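You operate a simulated robot arm through the tools that you are given. There is no shell and no other tool.

The job below is to be done with a simulated robot arm. You get a single attempt, and the scene is never put back.

TASK
Get the coffee press ready to travel: slide locked, press lid on.
Fine: dial on 0; the slide is locked under the black press knob.

The check looks at the end state, three seconds after you hand in, the way a careful person would. Anything else that was tipped, shoved, dropped, spilled or broken makes it a failure. Lids that push on must go on centred and level and be pressed home; caps that screw on are set level and turned clockwise until they are tight.

THE ROBOT
A 7-joint arm with a two-finger parallel gripper, fixed in place. Base frame: the origin is at the foot of the arm, x ahead of it, y to its left, z up; the work surface is at about z = 0.8. Lengths are in m, angles in degrees, forces in N, time in s.
With the tool pointing down near the work surface it reaches from about 0.52 to 0.96 m from the base axis. Its first joint turns from -166.0 to 166.0 degrees. Payload 3.91 kg.
The tool frame sits at the grasp point between the pads (the TCP): z along the fingers, y along the line on which they close. The tips reach 0.03 m beyond it. Largest opening 0.11 m; finger width 0.02, thickness 0.01; the body of the gripper, 0.048 by 0.112 m, starts 0.055 m behind the TCP.
Orientation is told as [roll, pitch, yaw] about the base's x, y, z axes, in that order, counted from this pose: with the fingers straight down and closing along the base's y, the tool's x points along the base's -x, its y along +y and its z along -z.

THE INTERFACE
- The arm moves only by the tool servo_tool. Its argument "motion" is a list of rows, each an object of numbers (a shift or turn left out is 0, a gripper value left out holds the last): "grip": the closure in counts, from 0 (fully open) to 255 (shut); "tx", "ty", "tz": the shift along the tool's x, y, z in m; "wx", "wy", "wz": the turn, a rotation vector about the tool's x, y, z in degrees. In form: [{"grip": .., "tx": .., "ty": .., "tz": .., "wx": .., "wy": .., "wz": ..}, ...]. A call has 1 to 20 rows; each row shifts and turns the commanded pose from where the row before left it, along the tool's axes as they then stand. Each row takes 0.2 s and may step no farther than 0.05 m and 8.6 degrees from the row before; otherwise, or with a gripper value out of range, the whole call is refused. Where a pose cannot be reached the arm comes as near as it can. A force on the tool above 50 N (or 10 N above the force at the start of the call, whichever is more), or a blocked arm, ends the call early, and 0.2 s more pass. Each finger travels about 0.072 m/s and halts on what it meets, pressing with about 25 N; the grip force reading is that of the motor and also rises with nothing between the fingers. The clock runs only during rows and for 0.2 s after the last one: add rows that do not move to give the fingers time. The reply holds the time, the measured pose of the TCP, the force on the tool along the base axes, the opening and the grip force, in the units named above and with some noise, with the torque about the TCP (base axes, N m) and any sound that the robot's microphone picked up.
- Cameras (640 x 400 px; columns grow to the right, rows downward): "scene" is fixed at [0.4005, 0.4995, 1.5723]; the picture's right is [-0.77, -0.64, 0.00], its down [-0.43, 0.52, -0.74] and it looks along [0.47, -0.57, -0.67] (base axes); focal length 342 px, centre (320, 200). "wrist" rides on the gripper at [0.072, 0.017, -0.103] in the tool frame; the picture's right is [-0.23, 0.97, 0.00], its down [-0.76, -0.18, -0.62] and it looks along [-0.61, -0.14, 0.78] (tool axes); focal length 222 px, centre (320, 200). There is no depth. A picture from a camera that has moved, and an enlarged one, comes with that camera's place and axes in the base frame and with its lens.
- grab_frame(camera): a new picture of that camera. The clock stands still meanwhile.
- raise_lower(by): slides the trunk up (or, below 0, down) by that many m; the arm rides with it, the base frame stays. It gives what a move gives, with no picture.
- enlarge(camera, box): a new picture of the part [left, top, right, bottom] of that camera's present view, enlarged. The clock stands still meanwhile.
- sign_off(): hands the job in; it is judged then, once.

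Nothing tells you positions but the pictures and the camera data. Unless the task says otherwise, let go and move clear before handing in.

The tools are called as a command line: name --argument value ..., lists and objects as JSON in quotes. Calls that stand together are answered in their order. servo_tool: Moves the arm, as the interface text tells. Its arguments: {"type":"object","properties":{"motion":{"type":"array"}},"required":["motion"]} The other tools are called the same way: raise_lower (by) slides the trunk up or down; grab_frame (camera) takes a picture; enlarge (camera, box) takes an enlarged picture of a part of a camera's view; sign_off () hands the job in.

At the start:

```text
time: 0.0
position: [0.5521, -0.0591, 1.237]
orientation: [-0.1, 0.0, 0.0]
wrist_force: [0.0, -0.3, -0.7]
torque: [0.01, 0.01, 0.0]
width: 0.1098
gripper_force: 0.1
trunk travel left (down, up): [-0.625, 0.057]
```

scene: 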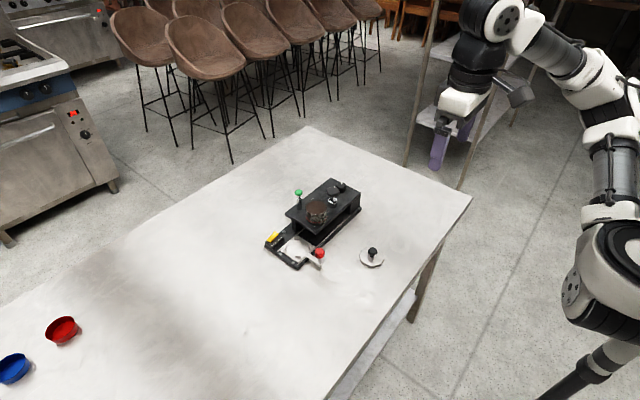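
wrist: 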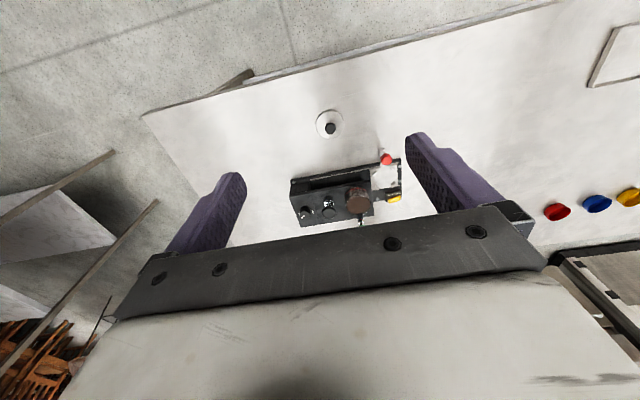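

I see a black box-like press device on the table with a slide (drawer) sticking out with red and yellow knobs, and a round white lid with a black knob lying beside it. I'll enlarge both views to understand the parts.

enlarge --camera "scene" --box '[250, 165, 400, 280]'

enlarge --camera "wrist" --box '[270, 90, 430, 240]'

```text
3.48 times, centred on (325, 222) of scene
camera zoom: at [0.4005, 0.4995, 1.5723], right [-0.77, -0.64, 0.0], down [-0.43, 0.52, -0.74], along [0.47, -0.57, -0.67], focal length 1190 px, centre (303, 122)
```

zoom: 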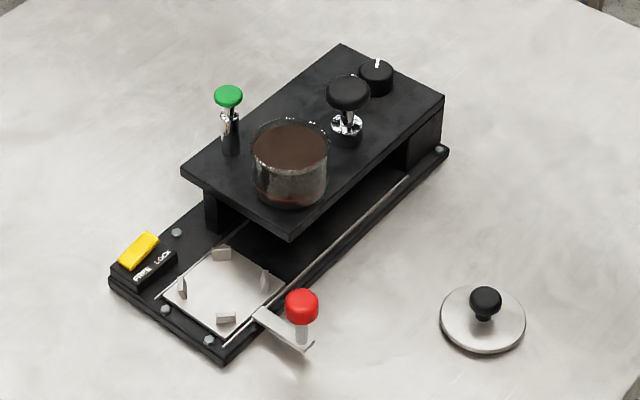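

```text
2.67 times, centred on (350, 165) of wrist
camera zoom: at [0.4802, -0.0414, 1.3404], right [0.23, 0.97, 0.0], down [0.76, -0.18, 0.62], along [0.61, -0.14, -0.78], focal length 592 px, centre (240, 293)
```

zoom: 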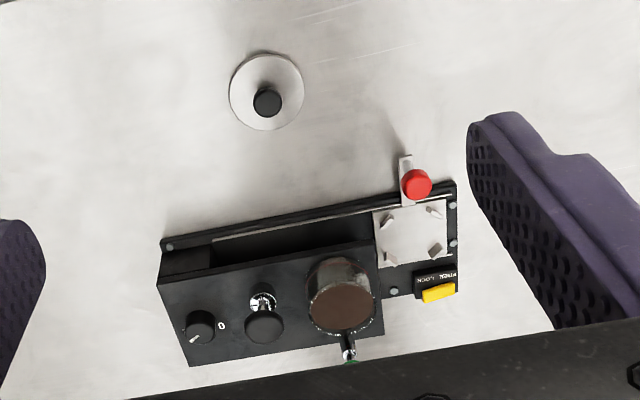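

The device lies along the base's y, roughly x 0.81–0.94, y −0.20–0.10, with the bridge top near z 0.876; the lid is near (0.675, −0.06). I'll zoom in further on the dial, jar, lock switch and lid before moving.

enlarge --camera "scene" --box '[320, 173, 360, 213]'

enlarge --camera "scene" --box '[290, 180, 340, 225]'

enlarge --camera "scene" --box '[260, 220, 330, 275]'

enlarge --camera "scene" --box '[350, 235, 390, 275]'

enlarge --camera "wrist" --box '[330, 180, 410, 235]'

enlarge --camera "wrist" --box '[285, 185, 385, 235]'

```text
10.00 times, centred on (340, 193) of scene
camera zoom: at [0.4005, 0.4995, 1.5723], right [-0.77, -0.64, 0.0], down [-0.43, 0.52, -0.74], along [0.47, -0.57, -0.67], focal length 3422 px, centre (120, 270)
```

zoom: 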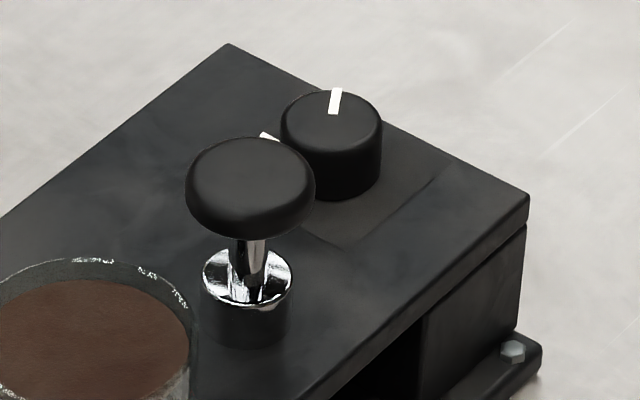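

```text
8.89 times, centred on (315, 202) of scene
camera zoom: at [0.4005, 0.4995, 1.5723], right [-0.77, -0.64, 0.0], down [-0.43, 0.52, -0.74], along [0.47, -0.57, -0.67], focal length 3041 px, centre (364, 178)
```

zoom: 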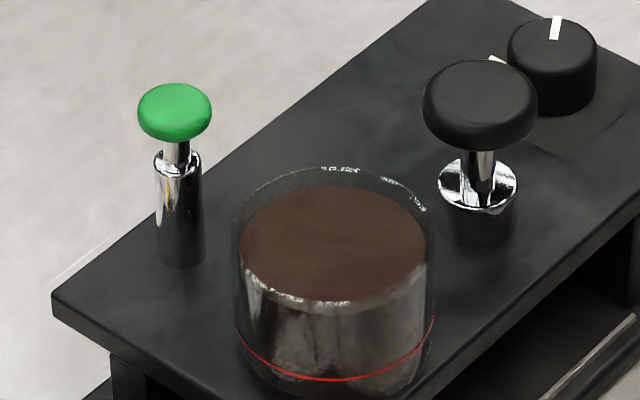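

```text
7.27 times, centred on (295, 248) of scene
camera zoom: at [0.4005, 0.4995, 1.5723], right [-0.77, -0.64, 0.0], down [-0.43, 0.52, -0.74], along [0.47, -0.57, -0.67], focal length 2488 px, centre (502, -146)
```

zoom: 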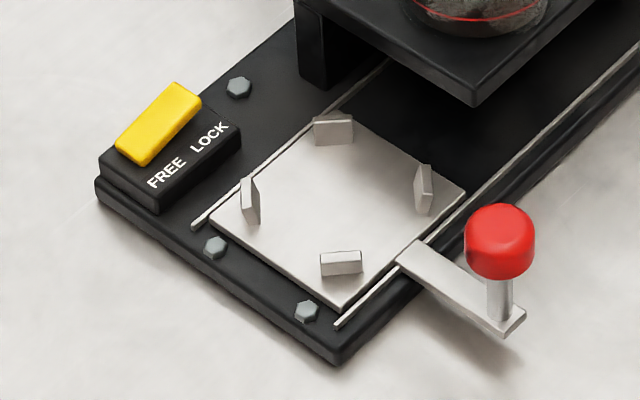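

```text
10.00 times, centred on (370, 255) of scene
camera zoom: at [0.4005, 0.4995, 1.5723], right [-0.77, -0.64, 0.0], down [-0.43, 0.52, -0.74], along [0.47, -0.57, -0.67], focal length 3422 px, centre (-180, -350)
```

zoom: 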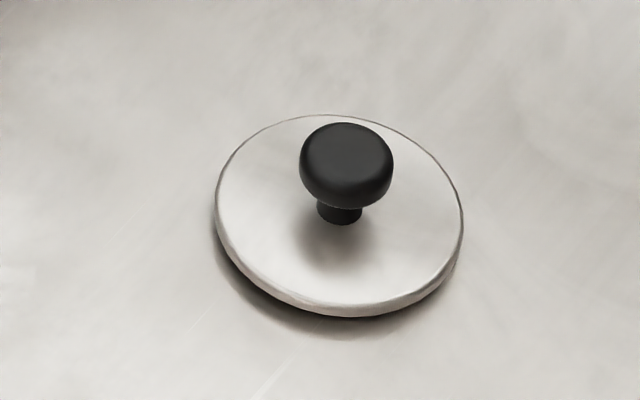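

```text
7.27 times, centred on (370, 208) of wrist
camera zoom: at [0.4802, -0.0414, 1.3404], right [0.23, 0.97, 0.0], down [0.76, -0.18, 0.62], along [0.61, -0.14, -0.78], focal length 1615 px, centre (-44, 146)
```

zoom: 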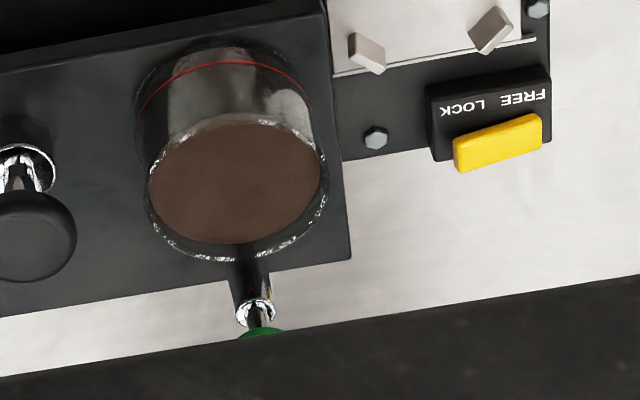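

```text
6.40 times, centred on (335, 210) of wrist
camera zoom: at [0.4802, -0.0414, 1.3404], right [0.23, 0.97, 0.0], down [0.76, -0.18, 0.62], along [0.61, -0.14, -0.78], focal length 1422 px, centre (224, 136)
```

zoom: 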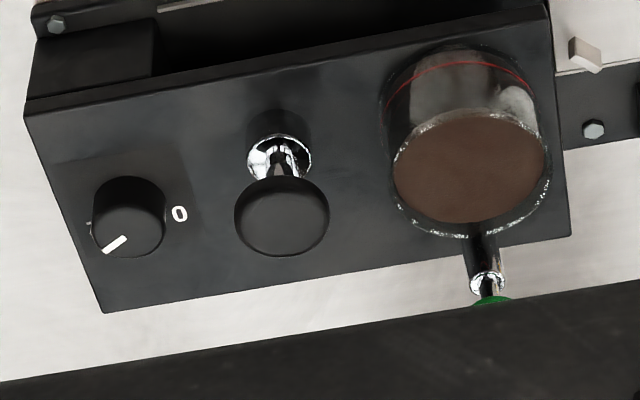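

The jar of coffee (open hopper) sits on the bridge near (0.849, −0.025), the black press knob near (0.846, −0.098), the dial near (0.867, −0.17), the red handle of the slide near (0.762, 0.062) and the yellow FREE/LOCK control near (0.915, 0.087). I'll move the wrist camera closer to read the lock and the rest.

servo_tool --motion '[{"grip": 0, "tx": -0.0206, "ty": 0.0181, "tz": 0.0237}, {"tx": -0.0206, "ty": 0.0181, "tz": 0.0237}, {"tx": -0.0206, "ty": 0.0181, "tz": 0.0237}, {"tx": -0.0206, "ty": 0.0181, "tz": 0.0237}, {"tx": -0.0206, "ty": 0.0181, "tz": 0.0237}, {"tx": -0.0206, "ty": 0.0181, "tz": 0.0237}, {"tx": -0.0206, "ty": 0.0181, "tz": 0.0237}, {"tx": -0.0206, "ty": 0.0181, "tz": 0.0237}, {"tx": -0.0206, "ty": 0.0181, "tz": 0.0237}, {"tx": -0.0206, "ty": 0.0181, "tz": 0.0237}, {"tx": 0}]'

```text
time: 2.4
position: [0.758, 0.1217, 1.0025]
orientation: [0.0, 0.0, 0.0]
wrist_force: [-0.2, -0.3, 1.0]
torque: [-0.02, -0.02, 0.04]
width: 0.1101
gripper_force: 0.2
trunk travel left (down, up): [-0.625, 0.057]
```

The arm reached the viewing spot above the lock. I'll look with the wrist camera.

grab_frame --camera "wrist"

enlarge --camera "wrist" --box '[250, 140, 390, 230]'

```text
taken
camera wrist: at [0.6854, 0.139, 1.1047], right [0.23, 0.97, 0.0], down [0.76, -0.18, 0.62], along [0.61, -0.14, -0.78], focal length 222 px, centre (320, 200)
```

wrist: 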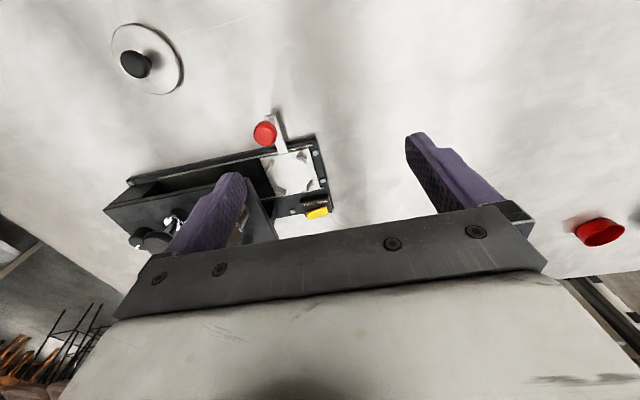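

```text
4.44 times, centred on (320, 185) of wrist
camera zoom: at [0.6854, 0.139, 1.1047], right [0.23, 0.97, 0.0], down [0.76, -0.18, 0.62], along [0.61, -0.14, -0.78], focal length 987 px, centre (320, 267)
```

zoom: 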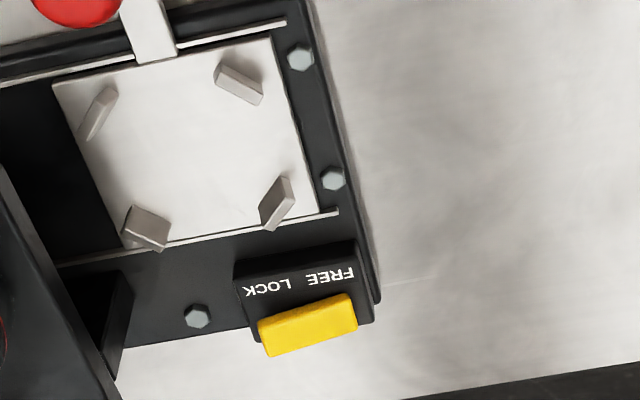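

The lock control has a long yellow block over a black housing; I want to tell whether it's a rocker or a slider, so I'll enlarge more.

enlarge --camera "scene" --box '[266, 226, 290, 250]'

enlarge --camera "wrist" --box '[295, 190, 340, 225]'

```text
16.00 times, centred on (278, 238) of scene
camera zoom: at [0.4005, 0.4995, 1.5723], right [-0.77, -0.64, 0.0], down [-0.43, 0.52, -0.74], along [0.47, -0.57, -0.67], focal length 5474 px, centre (992, -408)
```

zoom: 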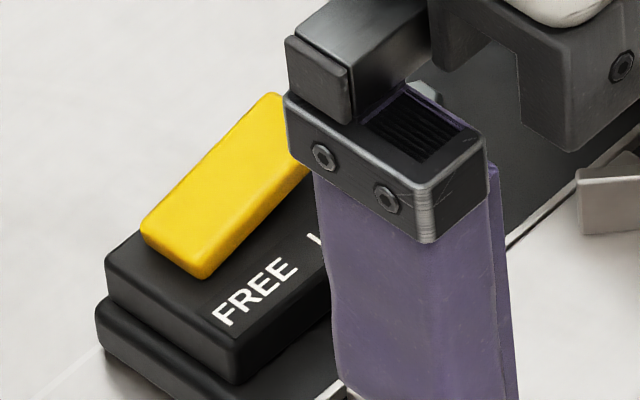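

```text
11.43 times, centred on (318, 208) of wrist
camera zoom: at [0.6854, 0.139, 1.1047], right [0.23, 0.97, 0.0], down [0.76, -0.18, 0.62], along [0.61, -0.14, -0.78], focal length 2538 px, centre (349, 114)
```

zoom: 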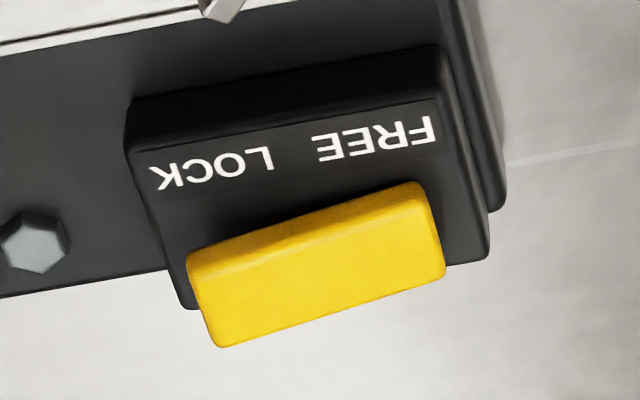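

The yellow part is a rocker tilted with its LOCK end (the −y end, near (0.925, 0.061, 0.832)) up, so it will need pressing down there. Next I'll look closely at the dial and the black press knob.

servo_tool --motion '[{"tx": 0.0028, "ty": -0.0394, "tz": -0.0035}, {"tx": 0.0028, "ty": -0.0394, "tz": -0.0035}, {"tx": 0.0028, "ty": -0.0394, "tz": -0.0035}, {"tx": 0.0028, "ty": -0.0394, "tz": -0.0035}, {"tx": 0.0028, "ty": -0.0394, "tz": -0.0035}, {"tx": 0}]'

grab_frame --camera "wrist"

enlarge --camera "wrist" --box '[230, 130, 400, 240]'

```text
time: 3.8
position: [0.7445, -0.076, 1.0181]
orientation: [0.1, 0.0, -0.1]
wrist_force: [0.3, 0.8, 0.8]
torque: [0.02, 0.02, -0.01]
width: 0.1102
gripper_force: 0.0
trunk travel left (down, up): [-0.625, 0.057]
```

```text
taken
camera wrist: at [0.6722, -0.0583, 1.1218], right [0.23, 0.97, 0.0], down [0.76, -0.18, 0.62], along [0.61, -0.14, -0.78], focal length 222 px, centre (320, 200)
```

wrist: 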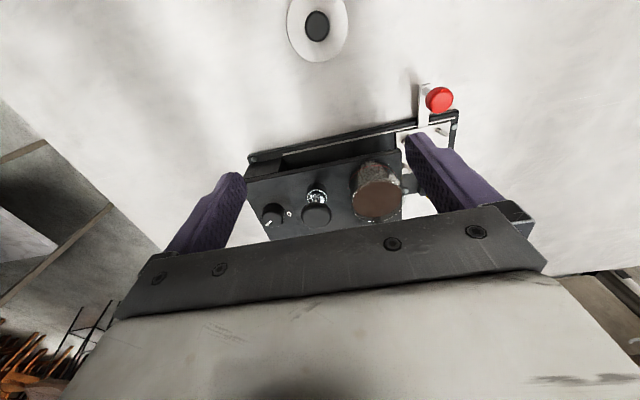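

```text
3.64 times, centred on (315, 185) of wrist
camera zoom: at [0.6722, -0.0583, 1.1218], right [0.23, 0.97, 0.0], down [0.76, -0.18, 0.62], along [0.61, -0.14, -0.78], focal length 808 px, centre (338, 254)
```

zoom: 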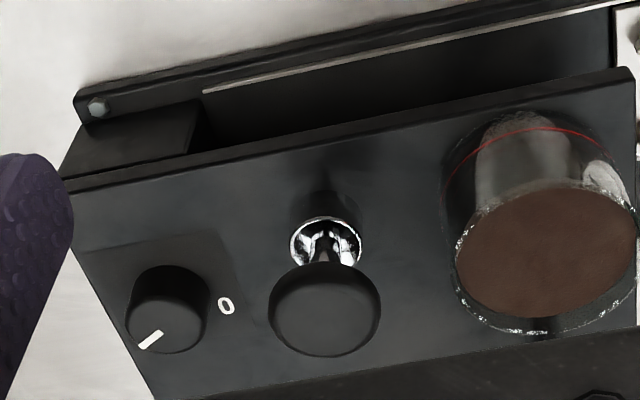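

The "0" mark and the dial pointer are visible; I need to see all marks around the dial, so I'll enlarge it from both cameras now that the arm has moved.

enlarge --camera "wrist" --box '[250, 190, 305, 228]'

enlarge --camera "scene" --box '[330, 175, 362, 200]'

```text
10.53 times, centred on (278, 209) of wrist
camera zoom: at [0.6722, -0.0583, 1.1218], right [0.23, 0.97, 0.0], down [0.76, -0.18, 0.62], along [0.61, -0.14, -0.78], focal length 2338 px, centre (767, 105)
```

zoom: 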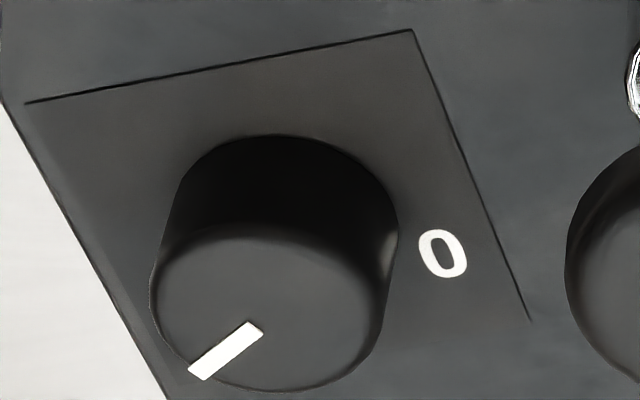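

```text
16.00 times, centred on (346, 188) of scene
camera zoom: at [0.4005, 0.4995, 1.5723], right [-0.77, -0.64, 0.0], down [-0.43, 0.52, -0.74], along [0.47, -0.57, -0.67], focal length 5474 px, centre (-96, 400)
```

zoom: 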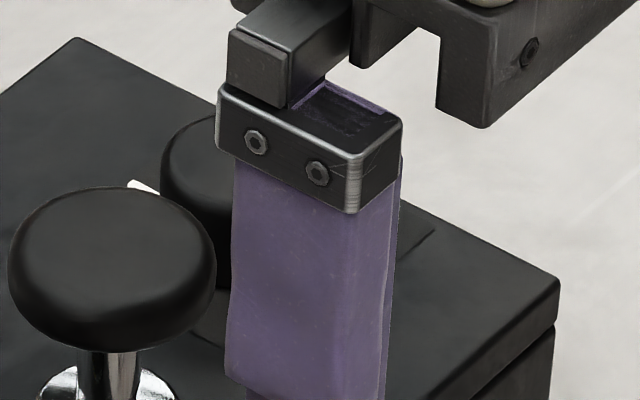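

The pointer points away from "0", and other marks may be hidden behind the dial. I'll tilt the tool so the camera looks straight down on the dial from above.

servo_tool --motion '[{"tx": -0.029, "ty": -0.021, "tz": -0.005}, {"tx": -0.029, "ty": -0.021, "tz": -0.005}, {"tx": -0.029, "ty": -0.021, "tz": -0.005}, {"tx": -0.029, "ty": -0.021, "tz": -0.005}, {"wy": 7.6}, {"wy": 7.6}, {"wy": 7.6}, {"wy": 7.6}, {"wy": 7.6}, {"tx": 0}]'

grab_frame --camera "wrist"

enlarge --camera "wrist" --box '[280, 160, 360, 220]'

```text
time: 6.0
position: [0.848, -0.1511, 1.0272]
orientation: [0.0, 25.4, 1.4]
wrist_force: [-0.8, 0.7, -0.4]
torque: [0.0, 0.0, 0.01]
width: 0.1098
gripper_force: 0.1
out of reach, approached as far as the arm can: row 7, 8, 9
trunk travel left (down, up): [-0.625, 0.057]
```

```text
taken
camera wrist: at [0.8265, -0.1333, 1.1519], right [0.18, 0.98, -0.1], down [0.96, -0.16, 0.24], along [0.22, -0.14, -0.97], focal length 222 px, centre (320, 200)
```

wrist: 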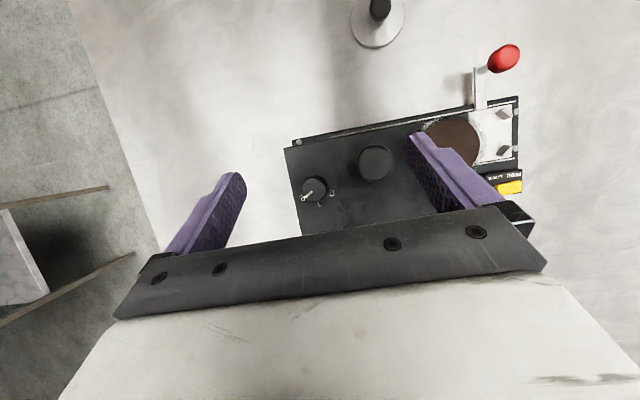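

```text
6.67 times, centred on (320, 190) of wrist
camera zoom: at [0.8265, -0.1333, 1.1519], right [0.18, 0.98, -0.1], down [0.96, -0.16, 0.24], along [0.22, -0.14, -0.97], focal length 1481 px, centre (320, 267)
```

zoom: 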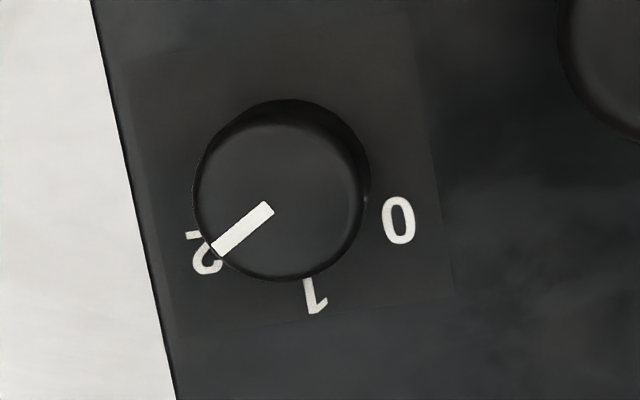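

The dial has marks 0, 1, 2 and the pointer sits on 2 (about −60° from +x); 0 is about +60°, so it needs roughly a 120° counter-clockwise turn seen from above. I'll bring the tool back upright first.

servo_tool --motion '[{"wy": -7.6}, {"wy": -7.6}, {"wy": -7.6}, {"tx": 0}]'

```text
time: 7.0
position: [0.8474, -0.1513, 1.0274]
orientation: [0.0, 2.3, 1.3]
wrist_force: [0.3, 1.0, 0.3]
torque: [0.01, 0.0, -0.02]
width: 0.1101
gripper_force: 0.1
trunk travel left (down, up): [-0.625, 0.057]
```

Triangulating, I put the red knob at about (0.768, 0.0555, 0.861), the slide plate centre at (0.848, 0.058) and the black press knob at (0.849, −0.104). I'll level the tool and move above the red knob.

servo_tool --motion '[{"wy": -2.3, "wz": 1.3}, {"tx": 0.0159, "ty": 0.0414}, {"tx": 0.0159, "ty": 0.0414}, {"tx": 0.0159, "ty": 0.0414}, {"tx": 0.0159, "ty": 0.0414}, {"tx": 0.0159, "ty": 0.0414}, {"tx": 0}]'

grab_frame --camera "wrist"

enlarge --camera "scene" --box '[250, 165, 400, 280]'

```text
time: 8.6
position: [0.7655, 0.0563, 1.0283]
orientation: [0.0, 0.2, 0.0]
wrist_force: [0.3, -0.2, -1.0]
torque: [-0.01, 0.01, 0.0]
width: 0.11
gripper_force: 0.0
trunk travel left (down, up): [-0.625, 0.057]
```

```text
taken
camera wrist: at [0.6947, 0.0745, 1.1321], right [0.23, 0.97, 0.0], down [0.76, -0.18, 0.62], along [0.6, -0.14, -0.78], focal length 222 px, centre (320, 200)
```

wrist: 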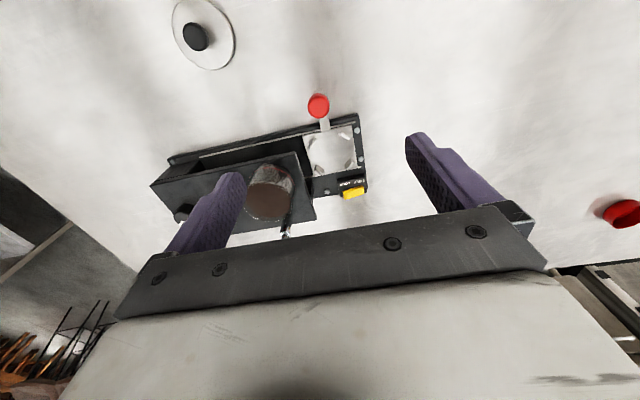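

```text
3.48 times, centred on (325, 222) of scene
camera zoom: at [0.4005, 0.4995, 1.5723], right [-0.77, -0.64, 0.0], down [-0.43, 0.52, -0.74], along [0.47, -0.57, -0.67], focal length 1190 px, centre (303, 122)
```

zoom: 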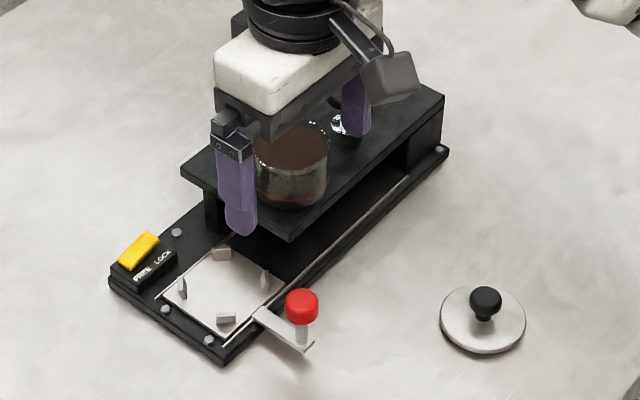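

The red knob lines up with the TCP in y (0.056) and x≈0.7675. I'll descend with the fingers open and then close on the knob.

servo_tool --motion '[{"tx": -0.0022, "tz": 0.04}, {"tz": 0.04}, {"tz": 0.04}, {"tz": 0.04}, {"tx": 0}]'

enlarge --camera "scene" --box '[250, 190, 350, 280]'

enlarge --camera "wrist" --box '[200, 60, 460, 240]'

```text
time: 9.8
position: [0.7705, 0.0569, 0.8686]
orientation: [0.0, 0.2, 0.0]
wrist_force: [0.4, -0.2, -0.3]
torque: [0.0, -0.01, -0.01]
width: 0.11
gripper_force: 0.0
trunk travel left (down, up): [-0.625, 0.057]
```

```text
4.44 times, centred on (300, 235) of scene
camera zoom: at [0.4005, 0.4995, 1.5723], right [-0.77, -0.64, 0.0], down [-0.43, 0.52, -0.74], along [0.47, -0.57, -0.67], focal length 1521 px, centre (409, 44)
```

zoom: 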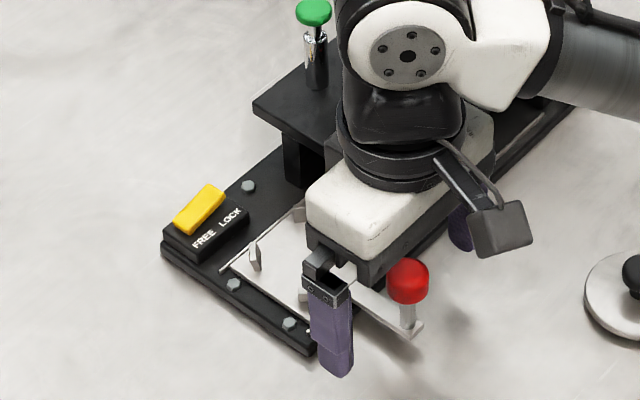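

```text
2.22 times, centred on (330, 150) of wrist
camera zoom: at [0.6977, 0.0749, 0.9711], right [0.23, 0.97, 0.0], down [0.76, -0.18, 0.62], along [0.6, -0.14, -0.78], focal length 494 px, centre (298, 311)
```

zoom: 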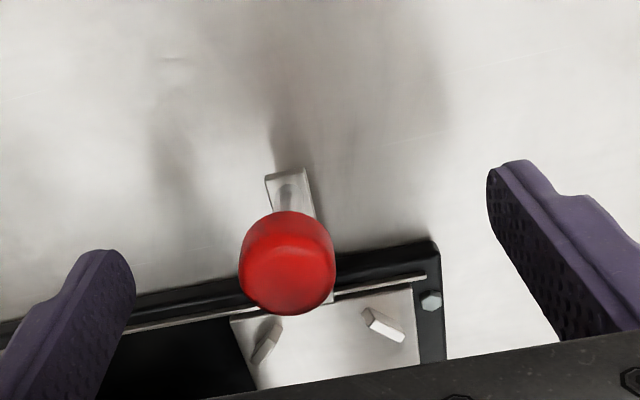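

The knob sits between the fingers, about 3–4 mm nearer to me in x. I'll nudge and close on it.

servo_tool --motion '[{"tx": 0.0035}, {"grip": 255}, {"tx": 0}, {"tx": 0}, {"tx": 0}, {"tx": 0}, {"tx": 0}]'

enlarge --camera "wrist" --box '[200, 60, 460, 240]'

```text
time: 11.4
position: [0.7666, 0.0549, 0.8675]
orientation: [-0.1, 0.2, 0.0]
wrist_force: [-2.9, -19.6, -1.3]
torque: [-0.43, 0.56, -0.13]
width: 0.0254
gripper_force: 45.4
trunk travel left (down, up): [-0.625, 0.057]
```

```text
2.22 times, centred on (330, 150) of wrist
camera zoom: at [0.6944, 0.0728, 0.9713], right [0.23, 0.97, 0.0], down [0.76, -0.18, 0.62], along [0.6, -0.14, -0.78], focal length 494 px, centre (298, 311)
```

zoom: 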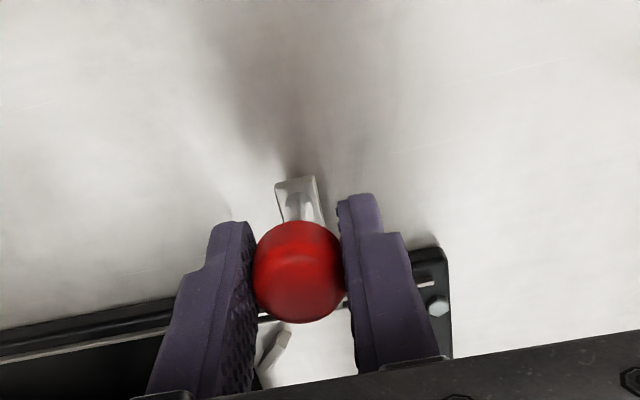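

The knob is held (width 0.0254). I'll start drawing the slide toward −y with small steps to feel the resistance.

servo_tool --motion '[{"ty": -0.005}, {"ty": -0.01}, {"ty": -0.01}, {"tx": 0}]'

```text
time: 12.4
position: [0.7664, 0.0326, 0.8678]
orientation: [0.1, 0.3, 0.1]
wrist_force: [-8.8, 0.8, -5.4]
torque: [0.04, -0.67, -0.06]
width: 0.0255
gripper_force: 45.1
trunk travel left (down, up): [-0.625, 0.057]
```

The slide moves freely. I'll carry it on to about y = −0.104, under the black press knob.

servo_tool --motion '[{"ty": -0.0195}, {"ty": -0.0195}, {"ty": -0.0195}, {"ty": -0.0195}, {"ty": -0.0195}, {"ty": -0.0195}, {"ty": -0.0195}, {"tx": 0}]'

grab_frame --camera "wrist"

enlarge --camera "scene" --box '[280, 165, 400, 260]'

```text
time: 14.2
position: [0.7665, -0.1049, 0.8675]
orientation: [0.0, 0.2, 0.1]
wrist_force: [-14.3, 3.5, -7.6]
torque: [-0.02, -0.91, -0.07]
width: 0.0255
gripper_force: 45.0
trunk travel left (down, up): [-0.625, 0.057]
```

```text
taken
camera wrist: at [0.6945, -0.0877, 0.9713], right [0.23, 0.97, 0.0], down [0.76, -0.18, 0.62], along [0.6, -0.14, -0.78], focal length 222 px, centre (320, 200)
```

wrist: 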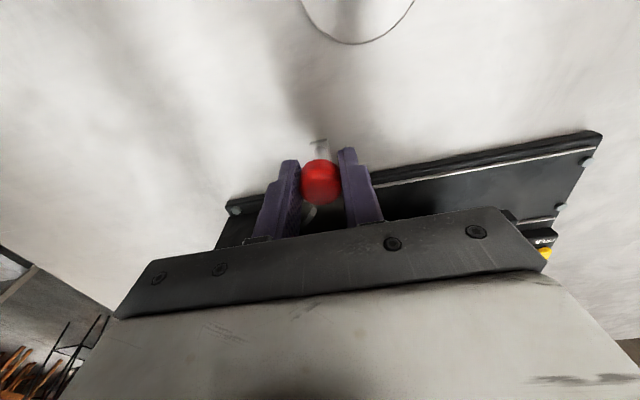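

```text
4.21 times, centred on (340, 212) of scene
camera zoom: at [0.4005, 0.4995, 1.5723], right [-0.77, -0.64, 0.0], down [-0.43, 0.52, -0.74], along [0.47, -0.57, -0.67], focal length 1441 px, centre (236, 147)
```

zoom: 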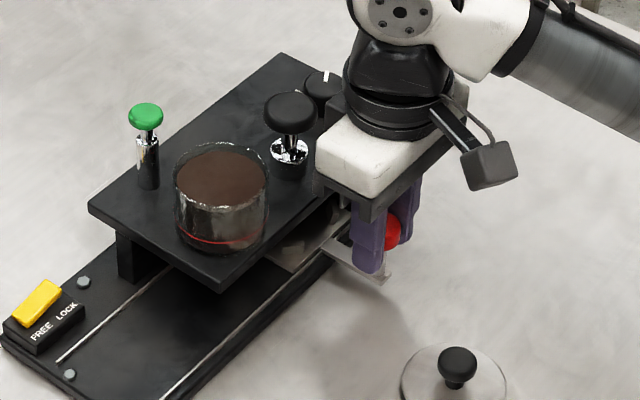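

The slide plate is under the bridge near the black knob. I'll release, lift clear, and check the alignment in pictures.

servo_tool --motion '[{"grip": 100}, {"tx": 0}, {"tx": 0}, {"tz": -0.04}, {"tz": -0.04}, {"tz": -0.04}, {"tx": 0.03, "tz": -0.03}, {"tx": 0.03}, {"tx": 0}]'

grab_frame --camera "wrist"

enlarge --camera "scene" --box '[290, 175, 380, 250]'

enlarge --camera "wrist" --box '[220, 100, 420, 220]'

```text
time: 16.2
position: [0.7078, -0.1051, 1.0167]
orientation: [0.1, 0.3, 0.0]
wrist_force: [1.1, -0.8, 0.7]
torque: [0.0, -0.01, 0.02]
width: 0.0668
gripper_force: 0.0
trunk travel left (down, up): [-0.625, 0.057]
```

```text
taken
camera wrist: at [0.6358, -0.0872, 1.1216], right [0.23, 0.97, 0.0], down [0.76, -0.18, 0.62], along [0.6, -0.14, -0.78], focal length 222 px, centre (320, 200)
```

wrist: 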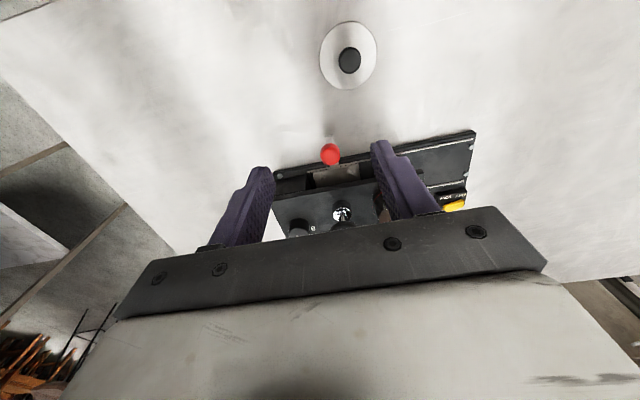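

```text
5.33 times, centred on (335, 212) of scene
camera zoom: at [0.4005, 0.4995, 1.5723], right [-0.77, -0.64, 0.0], down [-0.43, 0.52, -0.74], along [0.47, -0.57, -0.67], focal length 1825 px, centre (240, 133)
```

zoom: 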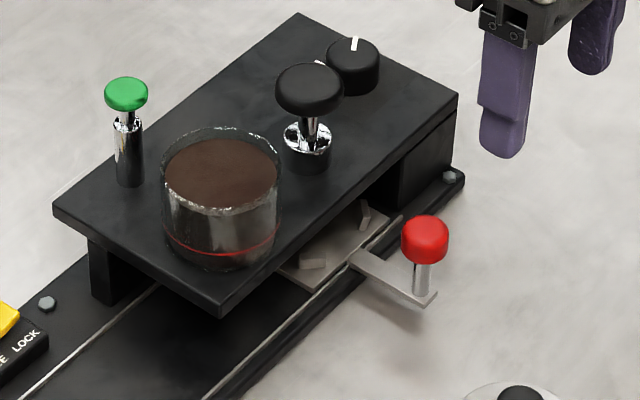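

```text
3.20 times, centred on (320, 160) of wrist
camera zoom: at [0.6358, -0.0872, 1.1216], right [0.23, 0.97, 0.0], down [0.76, -0.18, 0.62], along [0.6, -0.14, -0.78], focal length 711 px, centre (320, 328)
```

zoom: 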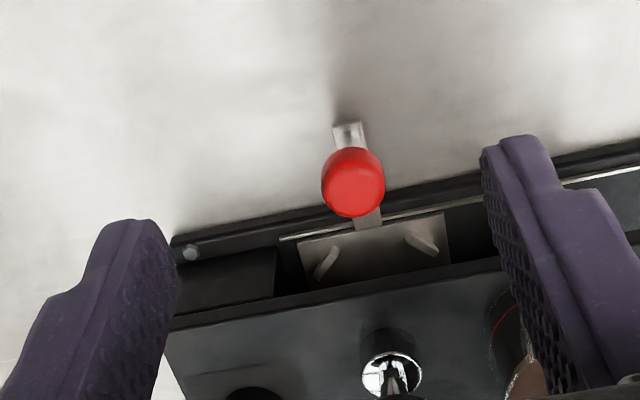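

The slide plate centre (y ≈ −0.1035) matches the black press knob (y ≈ −0.104). Now the lid: I'll move above its knob at about (0.674, −0.061) and look.

servo_tool --motion '[{"tx": 0.017, "ty": 0.022, "tz": 0.02}, {"tx": 0.017, "ty": 0.022, "tz": 0.02}, {"tz": 0.02}, {"tx": 0}]'

enlarge --camera "wrist" --box '[220, 80, 420, 220]'

enlarge --camera "scene" --box '[330, 220, 410, 280]'

```text
time: 17.2
position: [0.671, -0.062, 0.9578]
orientation: [0.0, 0.2, 0.0]
wrist_force: [0.4, 0.7, 0.1]
torque: [0.0, 0.0, -0.03]
width: 0.0671
gripper_force: 0.1
trunk travel left (down, up): [-0.625, 0.057]
```

```text
2.86 times, centred on (320, 150) of wrist
camera zoom: at [0.5995, -0.0435, 1.0617], right [0.23, 0.97, 0.0], down [0.76, -0.18, 0.62], along [0.6, -0.14, -0.78], focal length 635 px, centre (320, 343)
```

zoom: 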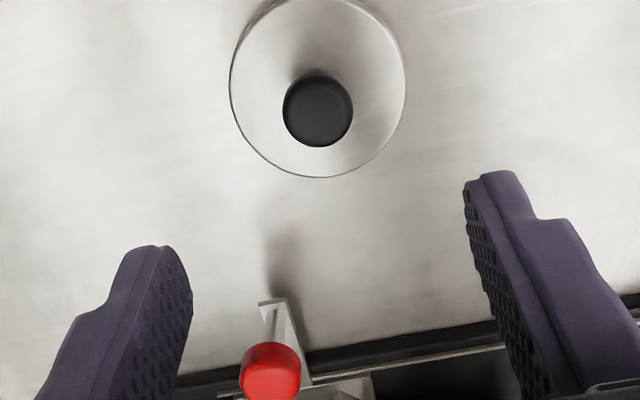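

```text
6.67 times, centred on (370, 250) of scene
camera zoom: at [0.4005, 0.4995, 1.5723], right [-0.77, -0.64, 0.0], down [-0.43, 0.52, -0.74], along [0.47, -0.57, -0.67], focal length 2281 px, centre (-13, -133)
```

zoom: 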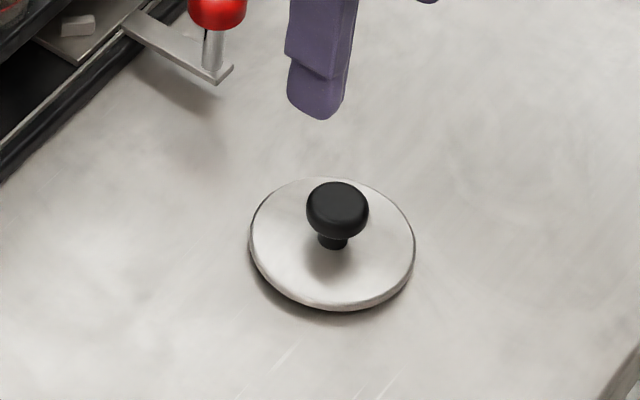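

The lid knob is at about (0.672, −0.061), right under the TCP. I'll descend so the fingertips are a few mm above the lid disc.

servo_tool --motion '[{"tx": -0.001, "ty": 0.001, "tz": 0.035}, {"tz": 0.035}, {"tz": 0.03}, {"tz": 0.008}, {"tx": 0}]'

enlarge --camera "scene" --box '[330, 210, 410, 280]'

enlarge --camera "wrist" --box '[220, 80, 420, 240]'

```text
time: 18.4
position: [0.6749, -0.0584, 0.8479]
orientation: [0.1, 0.2, 0.0]
wrist_force: [0.3, -0.8, 0.0]
torque: [0.01, 0.0, 0.02]
width: 0.0671
gripper_force: 0.1
trunk travel left (down, up): [-0.625, 0.057]
```

```text
5.71 times, centred on (370, 245) of scene
camera zoom: at [0.4005, 0.4995, 1.5723], right [-0.77, -0.64, 0.0], down [-0.43, 0.52, -0.74], along [0.47, -0.57, -0.67], focal length 1955 px, centre (34, -57)
```

zoom: 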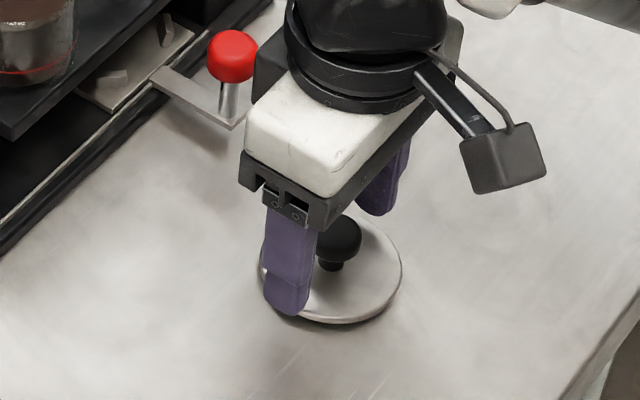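

```text
2.50 times, centred on (320, 160) of wrist
camera zoom: at [0.6023, -0.0414, 0.9514], right [0.23, 0.97, 0.0], down [0.76, -0.18, 0.62], along [0.6, -0.14, -0.78], focal length 555 px, centre (320, 300)
```

zoom: 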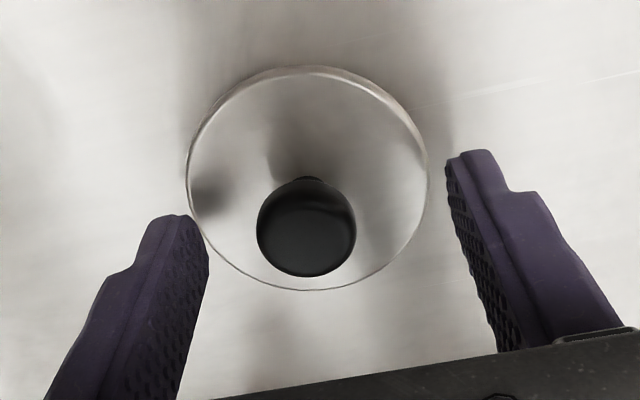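

The TCP is about 4 mm too far in x and 2 mm in y from the lid knob; I'll correct and then close.

servo_tool --motion '[{"tx": 0.004, "ty": -0.0024}, {"tx": 0}, {"tx": 0}]'

enlarge --camera "wrist" --box '[220, 80, 420, 240]'

```text
time: 19.2
position: [0.6708, -0.06, 0.8478]
orientation: [0.1, 0.2, 0.0]
wrist_force: [-0.2, 0.2, -0.7]
torque: [0.01, 0.0, 0.01]
width: 0.0666
gripper_force: 0.0
trunk travel left (down, up): [-0.625, 0.057]
```

```text
2.50 times, centred on (320, 160) of wrist
camera zoom: at [0.5977, -0.0433, 0.9519], right [0.23, 0.97, 0.0], down [0.76, -0.18, 0.62], along [0.6, -0.14, -0.78], focal length 555 px, centre (320, 300)
```

zoom: 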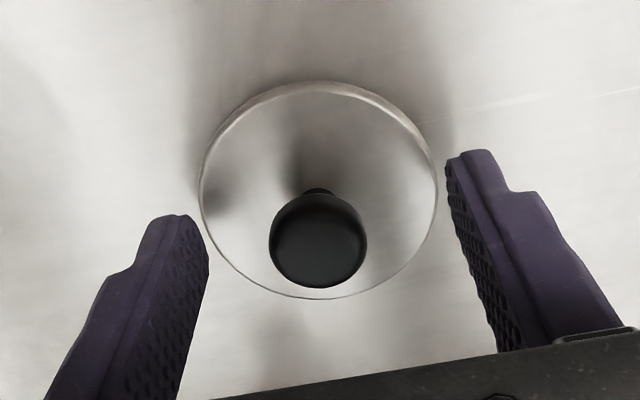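

Now centred on the lid knob. Closing the fingers.

servo_tool --motion '[{"grip": 255}, {"tx": 0}, {"tx": 0}, {"tx": 0}, {"tx": 0}]'

enlarge --camera "wrist" --box '[220, 80, 420, 240]'

enlarge --camera "scene" --box '[330, 210, 410, 280]'

```text
time: 20.4
position: [0.6701, -0.0615, 0.8488]
orientation: [0.0, 0.2, 0.0]
wrist_force: [-0.5, 0.2, 0.6]
torque: [-0.02, -0.01, 0.0]
width: 0.0242
gripper_force: 24.6
trunk travel left (down, up): [-0.625, 0.057]
```

```text
2.50 times, centred on (320, 160) of wrist
camera zoom: at [0.5978, -0.0434, 0.952], right [0.23, 0.97, 0.0], down [0.76, -0.18, 0.62], along [0.6, -0.14, -0.78], focal length 555 px, centre (320, 300)
```

zoom: 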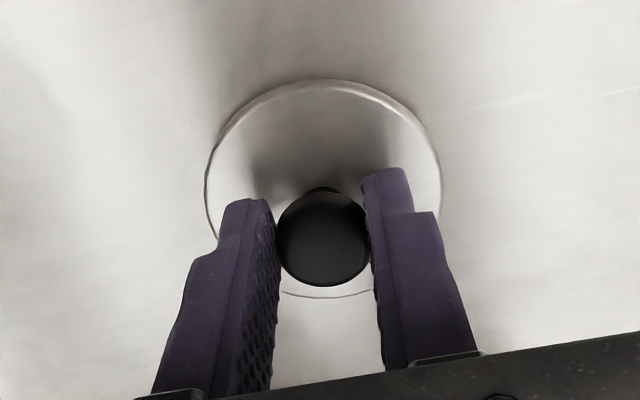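

```text
5.71 times, centred on (370, 245) of scene
camera zoom: at [0.4005, 0.4995, 1.5723], right [-0.77, -0.64, 0.0], down [-0.43, 0.52, -0.74], along [0.47, -0.57, -0.67], focal length 1955 px, centre (34, -57)
```

zoom: 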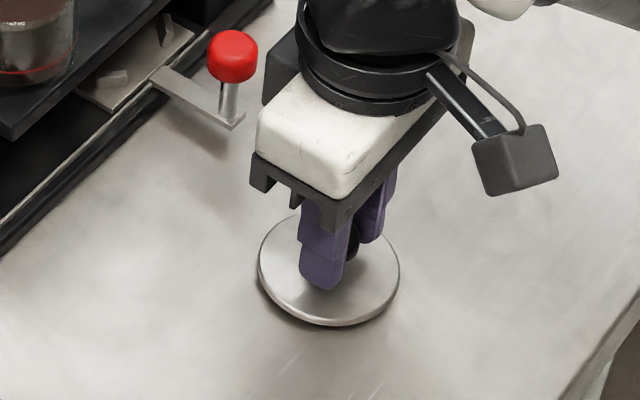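

The lid knob is held, width 0.0242. I'll lift straight up and check that the lid comes along level.

servo_tool --motion '[{"tz": -0.01}, {"tz": -0.02}, {"tz": -0.03}, {"tz": -0.04}, {"tz": -0.04}, {"tz": -0.04}, {"tz": -0.02}, {"tx": 0}, {"tx": 0}]'

enlarge --camera "wrist" --box '[180, 80, 460, 260]'

enlarge --camera "scene" --box '[300, 140, 430, 240]'

```text
time: 22.4
position: [0.6697, -0.0615, 1.0495]
orientation: [0.0, 0.1, 0.0]
wrist_force: [0.0, -1.1, 0.5]
torque: [-0.02, 0.02, -0.01]
width: 0.0002
gripper_force: 24.7
trunk travel left (down, up): [-0.625, 0.057]
```

```text
2.22 times, centred on (320, 170) of wrist
camera zoom: at [0.5983, -0.0445, 1.1533], right [0.23, 0.97, 0.0], down [0.76, -0.18, 0.62], along [0.6, -0.14, -0.78], focal length 494 px, centre (320, 267)
```

zoom: 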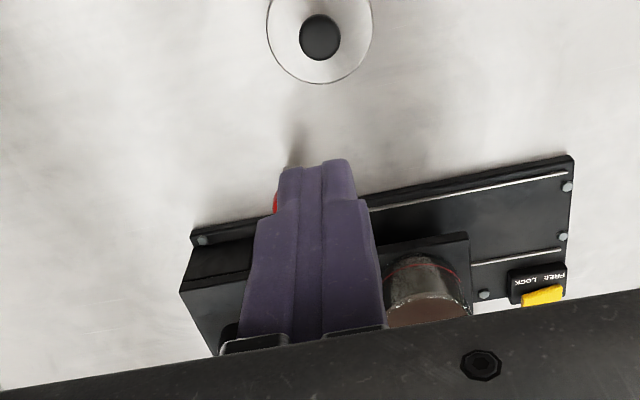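

```text
4.00 times, centred on (365, 190) of scene
camera zoom: at [0.4005, 0.4995, 1.5723], right [-0.77, -0.64, 0.0], down [-0.43, 0.52, -0.74], along [0.47, -0.57, -0.67], focal length 1369 px, centre (140, 240)
```

zoom: 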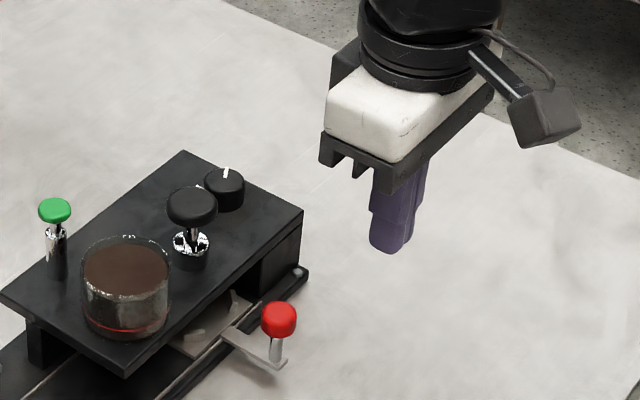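

The fingers slid off — I gripped only the rounded top of the knob, and the lid stayed in place on the table. I'll reopen and go back down lower this time.

servo_tool --motion '[{"grip": 100}, {"tx": 0}, {"tx": 0}, {"tz": 0.045}, {"tz": 0.045}, {"tz": 0.045}, {"tz": 0.045}, {"tz": 0.01}, {"tx": 0}]'

enlarge --camera "wrist" --box '[220, 80, 420, 240]'

enlarge --camera "scene" --box '[350, 225, 400, 270]'

```text
time: 24.4
position: [0.6676, -0.0605, 0.8591]
orientation: [0.0, 0.2, 0.1]
wrist_force: [-0.5, -0.8, -0.3]
torque: [0.01, 0.04, 0.01]
width: 0.0667
gripper_force: 0.0
trunk travel left (down, up): [-0.625, 0.057]
```

```text
2.50 times, centred on (320, 160) of wrist
camera zoom: at [0.5957, -0.0431, 0.9631], right [0.23, 0.97, 0.0], down [0.76, -0.18, 0.62], along [0.6, -0.14, -0.78], focal length 555 px, centre (320, 300)
```

zoom: 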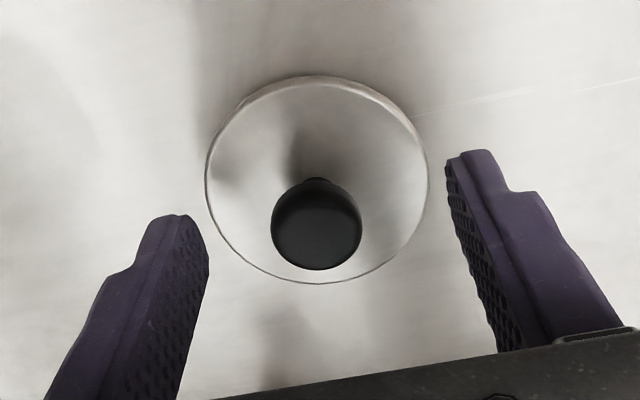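

```text
8.89 times, centred on (375, 248) of scene
camera zoom: at [0.4005, 0.4995, 1.5723], right [-0.77, -0.64, 0.0], down [-0.43, 0.52, -0.74], along [0.47, -0.57, -0.67], focal length 3041 px, centre (-169, -222)
```

zoom: 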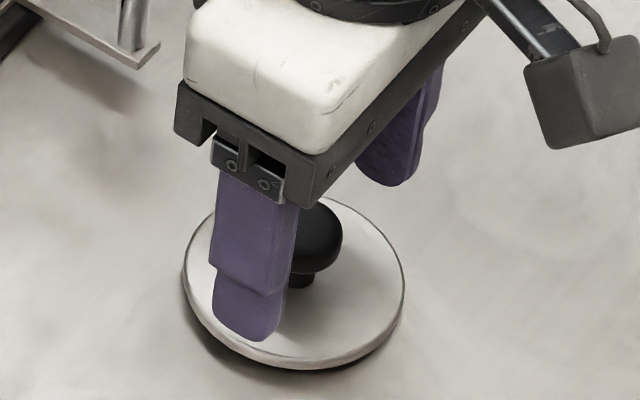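

Comparing the knob's apparent size in two views, its head is lower (z ≈ 0.825) and a bit wider than I thought, centred near (0.674, −0.062). I'll correct x, then step down, feeling for the lid disc.

servo_tool --motion '[{"tx": -0.0065, "ty": -0.0015}, {"tz": 0.008}, {"tz": 0.006}, {"tx": 0}]'

enlarge --camera "wrist" --box '[220, 80, 420, 240]'

enlarge --camera "scene" --box '[350, 225, 400, 270]'

```text
time: 25.4
position: [0.6751, -0.0634, 0.8448]
orientation: [0.0, 0.2, -0.1]
wrist_force: [-0.5, 0.1, 0.3]
torque: [-0.01, -0.02, 0.0]
width: 0.0669
gripper_force: 0.0
trunk travel left (down, up): [-0.625, 0.057]
```

```text
2.50 times, centred on (320, 160) of wrist
camera zoom: at [0.6034, -0.0459, 0.9494], right [0.23, 0.97, 0.0], down [0.76, -0.18, 0.62], along [0.6, -0.14, -0.78], focal length 555 px, centre (320, 300)
```

zoom: 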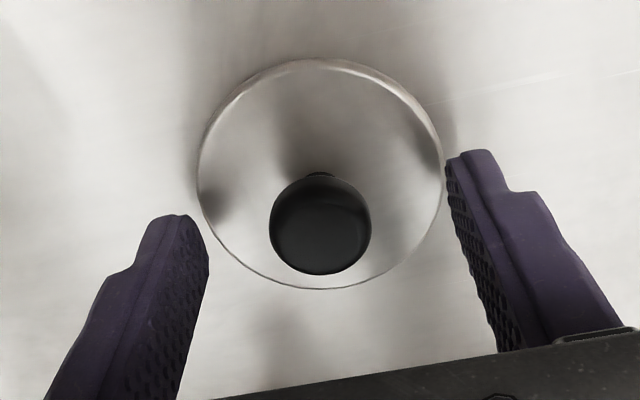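

```text
8.89 times, centred on (375, 248) of scene
camera zoom: at [0.4005, 0.4995, 1.5723], right [-0.77, -0.64, 0.0], down [-0.43, 0.52, -0.74], along [0.47, -0.57, -0.67], focal length 3041 px, centre (-169, -222)
```

zoom: 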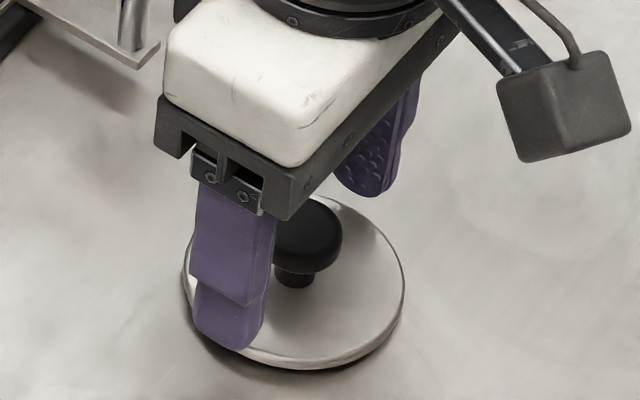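

Still no contact. I'll step down a few millimetres at a time, watching the vertical force.

servo_tool --motion '[{"tx": 0.001, "ty": 0.001, "tz": 0.002}, {"tz": 0.001}, {"tx": 0}]'

```text
time: 26.2
position: [0.6751, -0.0628, 0.8425]
orientation: [0.0, 0.2, 0.1]
wrist_force: [-0.4, 0.1, -0.7]
torque: [0.0, -0.01, -0.02]
width: 0.0669
gripper_force: 0.0
trunk travel left (down, up): [-0.625, 0.057]
```

servo_tool --motion '[{"tz": 0.002}, {"tz": 0.001}, {"tx": 0}]'

```text
time: 27.0
position: [0.6745, -0.0634, 0.8398]
orientation: [0.0, 0.1, -0.1]
wrist_force: [-0.5, 0.3, -0.1]
torque: [-0.01, 0.02, 0.0]
width: 0.0668
gripper_force: 0.1
trunk travel left (down, up): [-0.625, 0.057]
```

No contact, but with this opening the fingers are about at the lid's rim, so they could pass beside the disc. I'll rise a bit, narrow the opening to about 0.042, and come down again just over the disc.

servo_tool --motion '[{"tz": -0.02}, {"tz": -0.015}, {"grip": 158}, {"tx": 0}, {"tx": 0}, {"tx": 0}]'

enlarge --camera "wrist" --box '[220, 80, 420, 240]'

```text
time: 28.4
position: [0.6747, -0.0634, 0.8756]
orientation: [0.0, 0.2, 0.1]
wrist_force: [0.4, -0.6, -0.7]
torque: [-0.02, 0.03, 0.0]
width: 0.0415
gripper_force: 0.0
trunk travel left (down, up): [-0.625, 0.057]
```

```text
2.50 times, centred on (320, 160) of wrist
camera zoom: at [0.6032, -0.046, 0.9794], right [0.23, 0.97, 0.0], down [0.76, -0.18, 0.62], along [0.6, -0.14, -0.78], focal length 555 px, centre (320, 300)
```

zoom: 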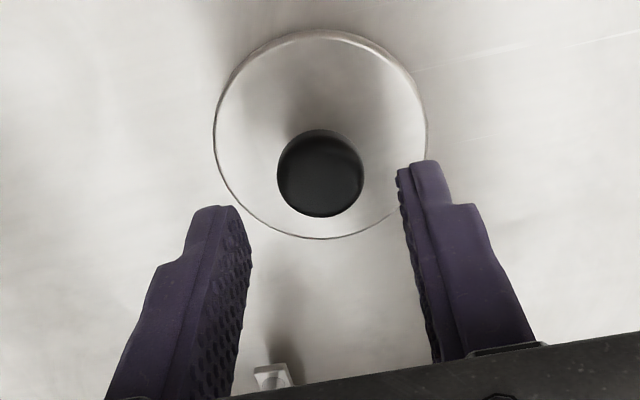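

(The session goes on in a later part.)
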